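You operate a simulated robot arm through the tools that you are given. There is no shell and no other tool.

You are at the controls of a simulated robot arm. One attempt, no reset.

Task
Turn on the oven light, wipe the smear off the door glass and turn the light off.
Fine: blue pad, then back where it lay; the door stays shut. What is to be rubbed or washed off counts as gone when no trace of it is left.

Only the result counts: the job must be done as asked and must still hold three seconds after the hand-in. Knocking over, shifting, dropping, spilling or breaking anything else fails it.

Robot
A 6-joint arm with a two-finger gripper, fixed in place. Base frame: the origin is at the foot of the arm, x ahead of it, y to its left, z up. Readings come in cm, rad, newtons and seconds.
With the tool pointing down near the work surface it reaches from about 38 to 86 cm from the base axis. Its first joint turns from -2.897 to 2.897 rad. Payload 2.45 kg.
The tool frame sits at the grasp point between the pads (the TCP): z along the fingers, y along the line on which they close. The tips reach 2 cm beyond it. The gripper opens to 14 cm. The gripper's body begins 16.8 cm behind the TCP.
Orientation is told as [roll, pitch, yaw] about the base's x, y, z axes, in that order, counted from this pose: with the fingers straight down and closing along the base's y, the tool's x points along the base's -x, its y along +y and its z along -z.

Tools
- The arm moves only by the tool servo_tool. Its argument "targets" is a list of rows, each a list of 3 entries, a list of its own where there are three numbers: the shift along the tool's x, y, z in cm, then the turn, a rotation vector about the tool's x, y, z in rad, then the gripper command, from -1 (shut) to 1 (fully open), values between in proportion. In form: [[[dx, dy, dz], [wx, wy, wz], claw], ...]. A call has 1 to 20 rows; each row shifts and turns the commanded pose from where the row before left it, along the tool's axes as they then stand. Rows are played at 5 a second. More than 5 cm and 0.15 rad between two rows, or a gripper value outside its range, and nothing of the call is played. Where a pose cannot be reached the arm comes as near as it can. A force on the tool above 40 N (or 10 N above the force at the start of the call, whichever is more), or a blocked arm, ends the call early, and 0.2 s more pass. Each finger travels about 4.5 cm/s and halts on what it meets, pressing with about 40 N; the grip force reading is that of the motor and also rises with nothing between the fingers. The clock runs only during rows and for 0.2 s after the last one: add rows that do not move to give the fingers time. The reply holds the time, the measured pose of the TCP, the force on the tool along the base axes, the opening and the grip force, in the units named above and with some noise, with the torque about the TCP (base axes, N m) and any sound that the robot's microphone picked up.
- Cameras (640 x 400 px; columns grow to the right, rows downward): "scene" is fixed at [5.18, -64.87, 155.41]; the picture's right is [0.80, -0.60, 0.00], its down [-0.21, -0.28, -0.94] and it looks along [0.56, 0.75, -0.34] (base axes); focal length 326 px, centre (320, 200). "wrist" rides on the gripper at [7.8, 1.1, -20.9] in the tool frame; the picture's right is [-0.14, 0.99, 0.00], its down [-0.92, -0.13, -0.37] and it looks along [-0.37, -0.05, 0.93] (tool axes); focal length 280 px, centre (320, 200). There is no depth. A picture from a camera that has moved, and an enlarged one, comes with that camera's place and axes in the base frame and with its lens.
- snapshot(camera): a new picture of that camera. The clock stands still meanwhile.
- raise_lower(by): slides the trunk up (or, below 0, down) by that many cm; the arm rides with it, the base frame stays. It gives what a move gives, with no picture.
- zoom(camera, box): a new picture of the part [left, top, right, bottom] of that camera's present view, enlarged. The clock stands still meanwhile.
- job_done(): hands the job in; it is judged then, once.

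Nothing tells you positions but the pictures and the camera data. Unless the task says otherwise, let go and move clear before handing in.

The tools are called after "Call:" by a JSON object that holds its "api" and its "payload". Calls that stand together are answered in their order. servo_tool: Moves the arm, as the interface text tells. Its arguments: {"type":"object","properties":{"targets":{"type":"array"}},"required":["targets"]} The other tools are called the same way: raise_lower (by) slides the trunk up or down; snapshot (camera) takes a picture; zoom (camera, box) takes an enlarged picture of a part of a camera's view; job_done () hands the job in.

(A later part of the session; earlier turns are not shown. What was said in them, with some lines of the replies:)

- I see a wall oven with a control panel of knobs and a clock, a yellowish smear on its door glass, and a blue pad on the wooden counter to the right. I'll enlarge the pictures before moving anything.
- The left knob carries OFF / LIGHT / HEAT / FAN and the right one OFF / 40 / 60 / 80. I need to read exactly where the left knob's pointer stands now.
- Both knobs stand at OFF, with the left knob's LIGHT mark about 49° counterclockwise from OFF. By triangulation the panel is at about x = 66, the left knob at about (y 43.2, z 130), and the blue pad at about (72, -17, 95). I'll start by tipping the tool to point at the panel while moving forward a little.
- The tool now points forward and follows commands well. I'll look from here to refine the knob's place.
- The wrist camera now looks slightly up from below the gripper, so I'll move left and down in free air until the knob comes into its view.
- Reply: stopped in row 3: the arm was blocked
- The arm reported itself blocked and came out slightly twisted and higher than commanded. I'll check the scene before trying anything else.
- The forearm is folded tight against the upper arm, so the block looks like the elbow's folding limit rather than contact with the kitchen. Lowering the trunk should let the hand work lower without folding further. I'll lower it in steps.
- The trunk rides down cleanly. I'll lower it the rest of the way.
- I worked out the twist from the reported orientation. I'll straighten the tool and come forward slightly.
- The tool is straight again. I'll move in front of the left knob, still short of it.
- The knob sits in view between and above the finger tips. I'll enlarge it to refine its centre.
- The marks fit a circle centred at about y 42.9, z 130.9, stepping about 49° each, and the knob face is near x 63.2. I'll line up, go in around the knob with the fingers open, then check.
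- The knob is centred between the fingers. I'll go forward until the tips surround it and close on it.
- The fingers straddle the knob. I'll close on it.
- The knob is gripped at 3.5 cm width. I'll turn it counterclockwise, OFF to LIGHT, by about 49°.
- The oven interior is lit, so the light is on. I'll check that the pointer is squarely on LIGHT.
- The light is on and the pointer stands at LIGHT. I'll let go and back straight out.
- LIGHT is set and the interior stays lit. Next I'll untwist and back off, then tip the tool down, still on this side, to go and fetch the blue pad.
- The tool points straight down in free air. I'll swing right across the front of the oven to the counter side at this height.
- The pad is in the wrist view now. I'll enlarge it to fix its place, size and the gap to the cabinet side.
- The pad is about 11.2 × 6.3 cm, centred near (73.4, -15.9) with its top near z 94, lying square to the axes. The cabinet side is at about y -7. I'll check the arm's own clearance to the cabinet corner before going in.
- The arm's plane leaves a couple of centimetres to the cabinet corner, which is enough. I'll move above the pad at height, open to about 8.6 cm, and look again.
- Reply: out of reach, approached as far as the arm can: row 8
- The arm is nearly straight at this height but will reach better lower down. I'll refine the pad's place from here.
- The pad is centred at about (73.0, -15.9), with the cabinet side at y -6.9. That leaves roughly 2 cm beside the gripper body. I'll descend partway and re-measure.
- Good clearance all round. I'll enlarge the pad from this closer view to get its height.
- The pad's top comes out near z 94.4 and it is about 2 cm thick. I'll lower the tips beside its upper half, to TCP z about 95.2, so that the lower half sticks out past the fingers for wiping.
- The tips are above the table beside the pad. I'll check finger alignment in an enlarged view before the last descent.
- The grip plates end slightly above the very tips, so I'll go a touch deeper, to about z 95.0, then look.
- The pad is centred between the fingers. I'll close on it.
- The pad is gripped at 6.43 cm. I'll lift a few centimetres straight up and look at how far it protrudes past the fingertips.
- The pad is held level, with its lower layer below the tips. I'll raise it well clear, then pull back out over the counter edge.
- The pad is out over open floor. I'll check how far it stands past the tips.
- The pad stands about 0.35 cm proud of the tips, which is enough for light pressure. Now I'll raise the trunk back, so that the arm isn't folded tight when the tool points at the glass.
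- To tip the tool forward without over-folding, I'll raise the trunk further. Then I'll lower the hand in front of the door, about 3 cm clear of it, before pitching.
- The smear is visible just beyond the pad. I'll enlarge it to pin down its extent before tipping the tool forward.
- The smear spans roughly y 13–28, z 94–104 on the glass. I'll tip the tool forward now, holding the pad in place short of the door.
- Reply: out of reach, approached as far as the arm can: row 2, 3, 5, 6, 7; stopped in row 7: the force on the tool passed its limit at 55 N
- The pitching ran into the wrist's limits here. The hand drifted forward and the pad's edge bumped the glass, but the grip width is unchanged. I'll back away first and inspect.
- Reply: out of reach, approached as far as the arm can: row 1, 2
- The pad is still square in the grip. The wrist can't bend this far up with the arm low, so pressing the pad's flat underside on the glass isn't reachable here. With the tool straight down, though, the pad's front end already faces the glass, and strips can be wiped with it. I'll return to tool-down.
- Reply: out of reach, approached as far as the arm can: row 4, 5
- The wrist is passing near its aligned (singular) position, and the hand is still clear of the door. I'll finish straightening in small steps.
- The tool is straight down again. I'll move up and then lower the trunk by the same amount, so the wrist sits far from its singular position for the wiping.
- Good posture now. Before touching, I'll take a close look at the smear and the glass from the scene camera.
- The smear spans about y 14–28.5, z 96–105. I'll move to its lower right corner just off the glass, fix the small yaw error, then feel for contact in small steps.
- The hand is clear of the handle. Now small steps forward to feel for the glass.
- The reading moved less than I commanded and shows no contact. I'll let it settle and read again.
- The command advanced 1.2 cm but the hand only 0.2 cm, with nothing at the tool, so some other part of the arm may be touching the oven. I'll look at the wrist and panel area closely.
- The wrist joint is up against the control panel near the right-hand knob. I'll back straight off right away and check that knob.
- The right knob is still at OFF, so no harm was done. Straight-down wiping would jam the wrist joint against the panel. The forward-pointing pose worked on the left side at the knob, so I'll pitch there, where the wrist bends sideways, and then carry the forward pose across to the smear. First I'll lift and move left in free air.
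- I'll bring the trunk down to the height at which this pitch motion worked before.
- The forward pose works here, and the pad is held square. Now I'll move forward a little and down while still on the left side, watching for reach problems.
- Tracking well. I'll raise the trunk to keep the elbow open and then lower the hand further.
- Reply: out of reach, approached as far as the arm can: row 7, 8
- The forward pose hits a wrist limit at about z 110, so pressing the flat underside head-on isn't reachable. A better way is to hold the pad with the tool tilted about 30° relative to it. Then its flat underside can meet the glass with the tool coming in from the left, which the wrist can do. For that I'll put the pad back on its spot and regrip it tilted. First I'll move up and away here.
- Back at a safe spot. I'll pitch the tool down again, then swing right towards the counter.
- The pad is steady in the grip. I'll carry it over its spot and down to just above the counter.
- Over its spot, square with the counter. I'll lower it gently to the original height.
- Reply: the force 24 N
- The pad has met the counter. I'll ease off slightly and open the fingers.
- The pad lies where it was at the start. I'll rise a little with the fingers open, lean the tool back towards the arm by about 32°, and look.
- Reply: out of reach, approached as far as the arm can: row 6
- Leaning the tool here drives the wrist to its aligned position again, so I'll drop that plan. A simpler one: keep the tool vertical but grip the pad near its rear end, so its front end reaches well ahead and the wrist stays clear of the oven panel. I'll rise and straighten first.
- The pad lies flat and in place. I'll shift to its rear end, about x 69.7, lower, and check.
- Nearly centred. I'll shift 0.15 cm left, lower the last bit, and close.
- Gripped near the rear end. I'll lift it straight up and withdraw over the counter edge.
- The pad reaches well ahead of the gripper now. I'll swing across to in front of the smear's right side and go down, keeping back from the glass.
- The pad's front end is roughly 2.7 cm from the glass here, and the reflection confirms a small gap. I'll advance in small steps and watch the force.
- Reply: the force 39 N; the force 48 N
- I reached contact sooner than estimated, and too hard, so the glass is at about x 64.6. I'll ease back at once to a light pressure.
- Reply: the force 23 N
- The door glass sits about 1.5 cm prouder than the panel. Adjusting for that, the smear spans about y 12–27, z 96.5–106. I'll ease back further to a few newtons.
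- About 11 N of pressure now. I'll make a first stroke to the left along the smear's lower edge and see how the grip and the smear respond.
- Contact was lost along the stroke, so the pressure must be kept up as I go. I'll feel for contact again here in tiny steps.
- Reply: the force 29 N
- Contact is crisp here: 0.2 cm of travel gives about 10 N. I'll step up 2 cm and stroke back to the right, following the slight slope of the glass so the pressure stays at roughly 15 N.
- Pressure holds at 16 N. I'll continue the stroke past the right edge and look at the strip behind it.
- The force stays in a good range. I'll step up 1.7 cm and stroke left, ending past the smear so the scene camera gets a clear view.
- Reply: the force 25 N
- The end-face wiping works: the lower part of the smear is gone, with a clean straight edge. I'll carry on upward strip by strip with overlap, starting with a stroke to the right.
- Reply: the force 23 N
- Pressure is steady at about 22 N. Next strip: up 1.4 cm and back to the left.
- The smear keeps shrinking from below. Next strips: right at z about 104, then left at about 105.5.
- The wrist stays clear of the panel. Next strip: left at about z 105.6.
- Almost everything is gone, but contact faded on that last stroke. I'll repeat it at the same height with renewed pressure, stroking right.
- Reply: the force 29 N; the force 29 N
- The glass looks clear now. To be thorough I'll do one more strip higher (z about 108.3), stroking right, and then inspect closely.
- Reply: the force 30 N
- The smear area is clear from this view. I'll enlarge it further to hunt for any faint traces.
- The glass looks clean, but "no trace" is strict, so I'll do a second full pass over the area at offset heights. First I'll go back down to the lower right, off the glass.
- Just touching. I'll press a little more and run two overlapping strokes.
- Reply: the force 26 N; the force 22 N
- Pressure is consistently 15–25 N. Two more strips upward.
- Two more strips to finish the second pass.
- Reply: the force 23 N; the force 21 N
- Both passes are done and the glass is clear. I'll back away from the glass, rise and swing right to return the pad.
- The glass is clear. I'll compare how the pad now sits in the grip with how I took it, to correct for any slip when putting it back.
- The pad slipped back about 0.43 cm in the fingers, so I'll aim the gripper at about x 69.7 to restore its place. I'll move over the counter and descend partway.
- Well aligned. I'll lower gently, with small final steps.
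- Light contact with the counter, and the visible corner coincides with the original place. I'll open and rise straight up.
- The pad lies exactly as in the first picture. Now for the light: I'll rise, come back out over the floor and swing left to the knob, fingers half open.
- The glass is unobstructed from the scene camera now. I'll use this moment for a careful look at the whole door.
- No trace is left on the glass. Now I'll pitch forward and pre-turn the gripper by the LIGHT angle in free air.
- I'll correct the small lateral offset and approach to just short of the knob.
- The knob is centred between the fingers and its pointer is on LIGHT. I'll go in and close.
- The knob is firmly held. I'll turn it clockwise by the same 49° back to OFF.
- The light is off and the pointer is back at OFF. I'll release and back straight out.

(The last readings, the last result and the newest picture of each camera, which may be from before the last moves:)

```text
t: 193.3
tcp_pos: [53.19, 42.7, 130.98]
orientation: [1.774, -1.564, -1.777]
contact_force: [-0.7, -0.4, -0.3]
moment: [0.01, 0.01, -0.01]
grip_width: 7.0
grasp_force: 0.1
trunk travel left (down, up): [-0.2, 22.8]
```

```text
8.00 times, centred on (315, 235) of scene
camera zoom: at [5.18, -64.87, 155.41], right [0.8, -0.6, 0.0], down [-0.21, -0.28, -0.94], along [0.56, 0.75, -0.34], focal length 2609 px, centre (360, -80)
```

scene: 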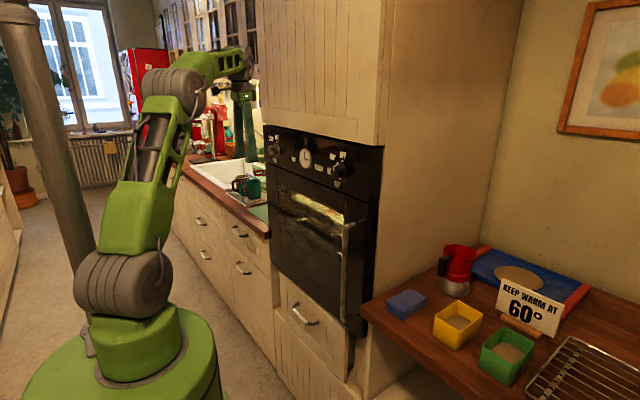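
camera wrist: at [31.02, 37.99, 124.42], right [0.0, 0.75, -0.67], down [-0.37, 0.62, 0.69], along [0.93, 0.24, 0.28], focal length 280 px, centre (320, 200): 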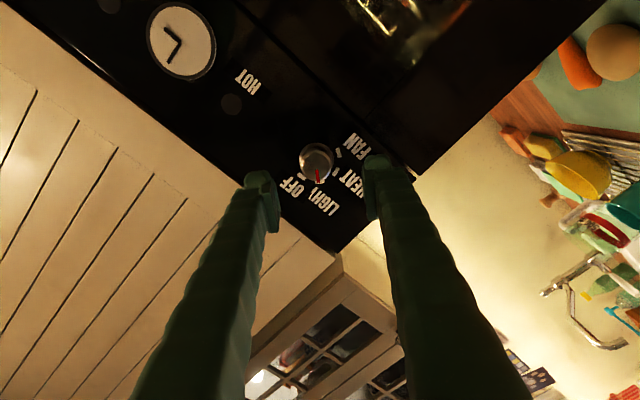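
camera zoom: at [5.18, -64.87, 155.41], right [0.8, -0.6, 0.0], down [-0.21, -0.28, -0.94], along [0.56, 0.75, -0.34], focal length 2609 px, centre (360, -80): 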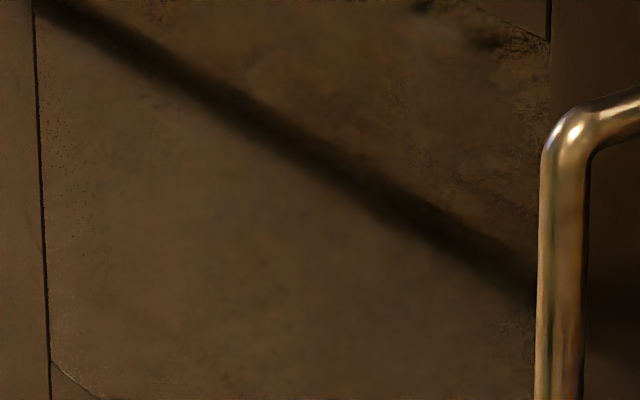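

The knob is at OFF as at the start, the glass is clear in the dark too, and the hand is clear of everything. One last look at the whole scene before handing in.

Call:
{"api": "snapshot", "payload": {"camera": "scene"}}

Call:
{"api": "zoom", "payload": {"camera": "scene", "box": [360, 230, 600, 400]}}

Call:
{"api": "zoom", "payload": {"camera": "scene", "box": [320, 145, 380, 195]}}

```text
taken
```

scene: 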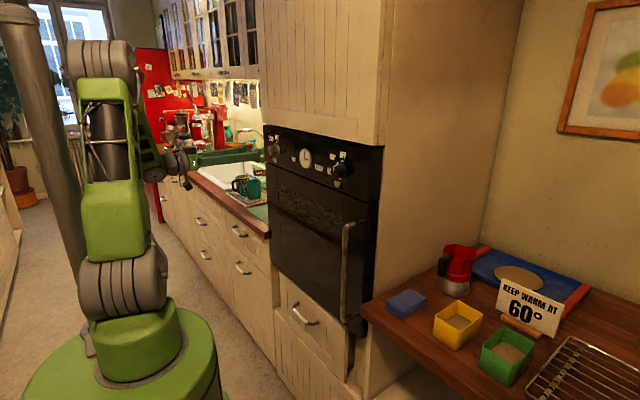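

```text
2.35 times, centred on (480, 315) of scene
camera zoom: at [5.18, -64.87, 155.41], right [0.8, -0.6, 0.0], down [-0.21, -0.28, -0.94], along [0.56, 0.75, -0.34], focal length 768 px, centre (-56, -71)
```

zoom: 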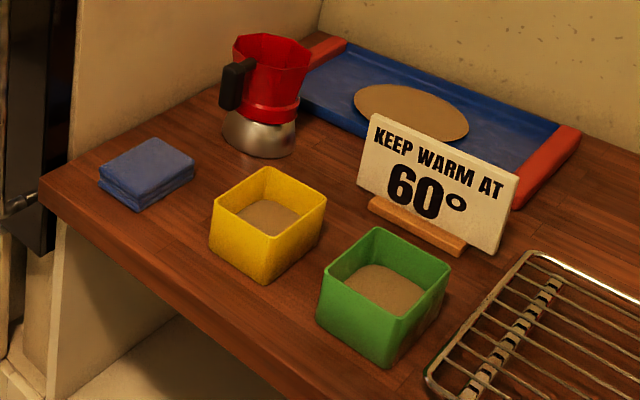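

```text
8.00 times, centred on (350, 170) of scene
camera zoom: at [5.18, -64.87, 155.41], right [0.8, -0.6, 0.0], down [-0.21, -0.28, -0.94], along [0.56, 0.75, -0.34], focal length 2609 px, centre (80, 440)
```

zoom: 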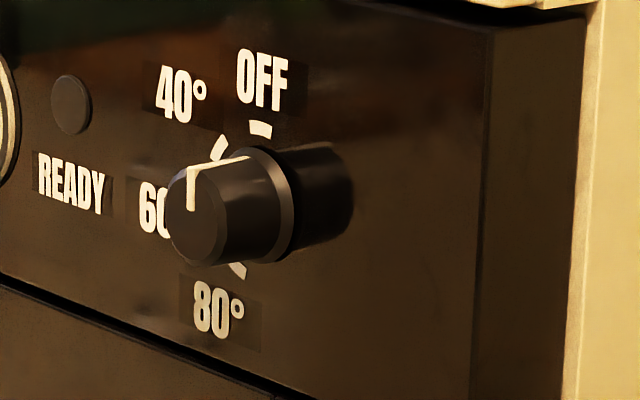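

Everything is as it should be: light off, both knobs at OFF, glass clean, door shut, the blue pad back where it lay, and nothing else visibly moved. The hand is empty and clear, so I'm handing in.

Call:
{"api": "job_done", "payload": {}}

```text
The job is handed in.
```

The job is handed in. I turned the oven light on, wiped the smear off the door glass with the blue pad, put the pad back and turned the light off.

- **Light:** the left knob is back at OFF, and the oven interior is dark.
- **Glass:** I went over the smear area twice. I saw no trace in close-ups with the light on or off.
- **Pad:** it lies where it did at the start, to within about 0.2 cm in the picture.
- **Everything else:** the door stayed shut, the right knob is still at OFF, and nothing else in view moved.

There were three unplanned contacts along the way:

- **Glass:** the pad hit it once at about 55 N when the arm ran into a wrist limit. It pressed at about 47 N a second time while I was finding the surface.
- **Panel:** the wrist stopped against the control panel beside the right knob. I backed off and checked that the knob had not turned.

I saw no damage from any of these.
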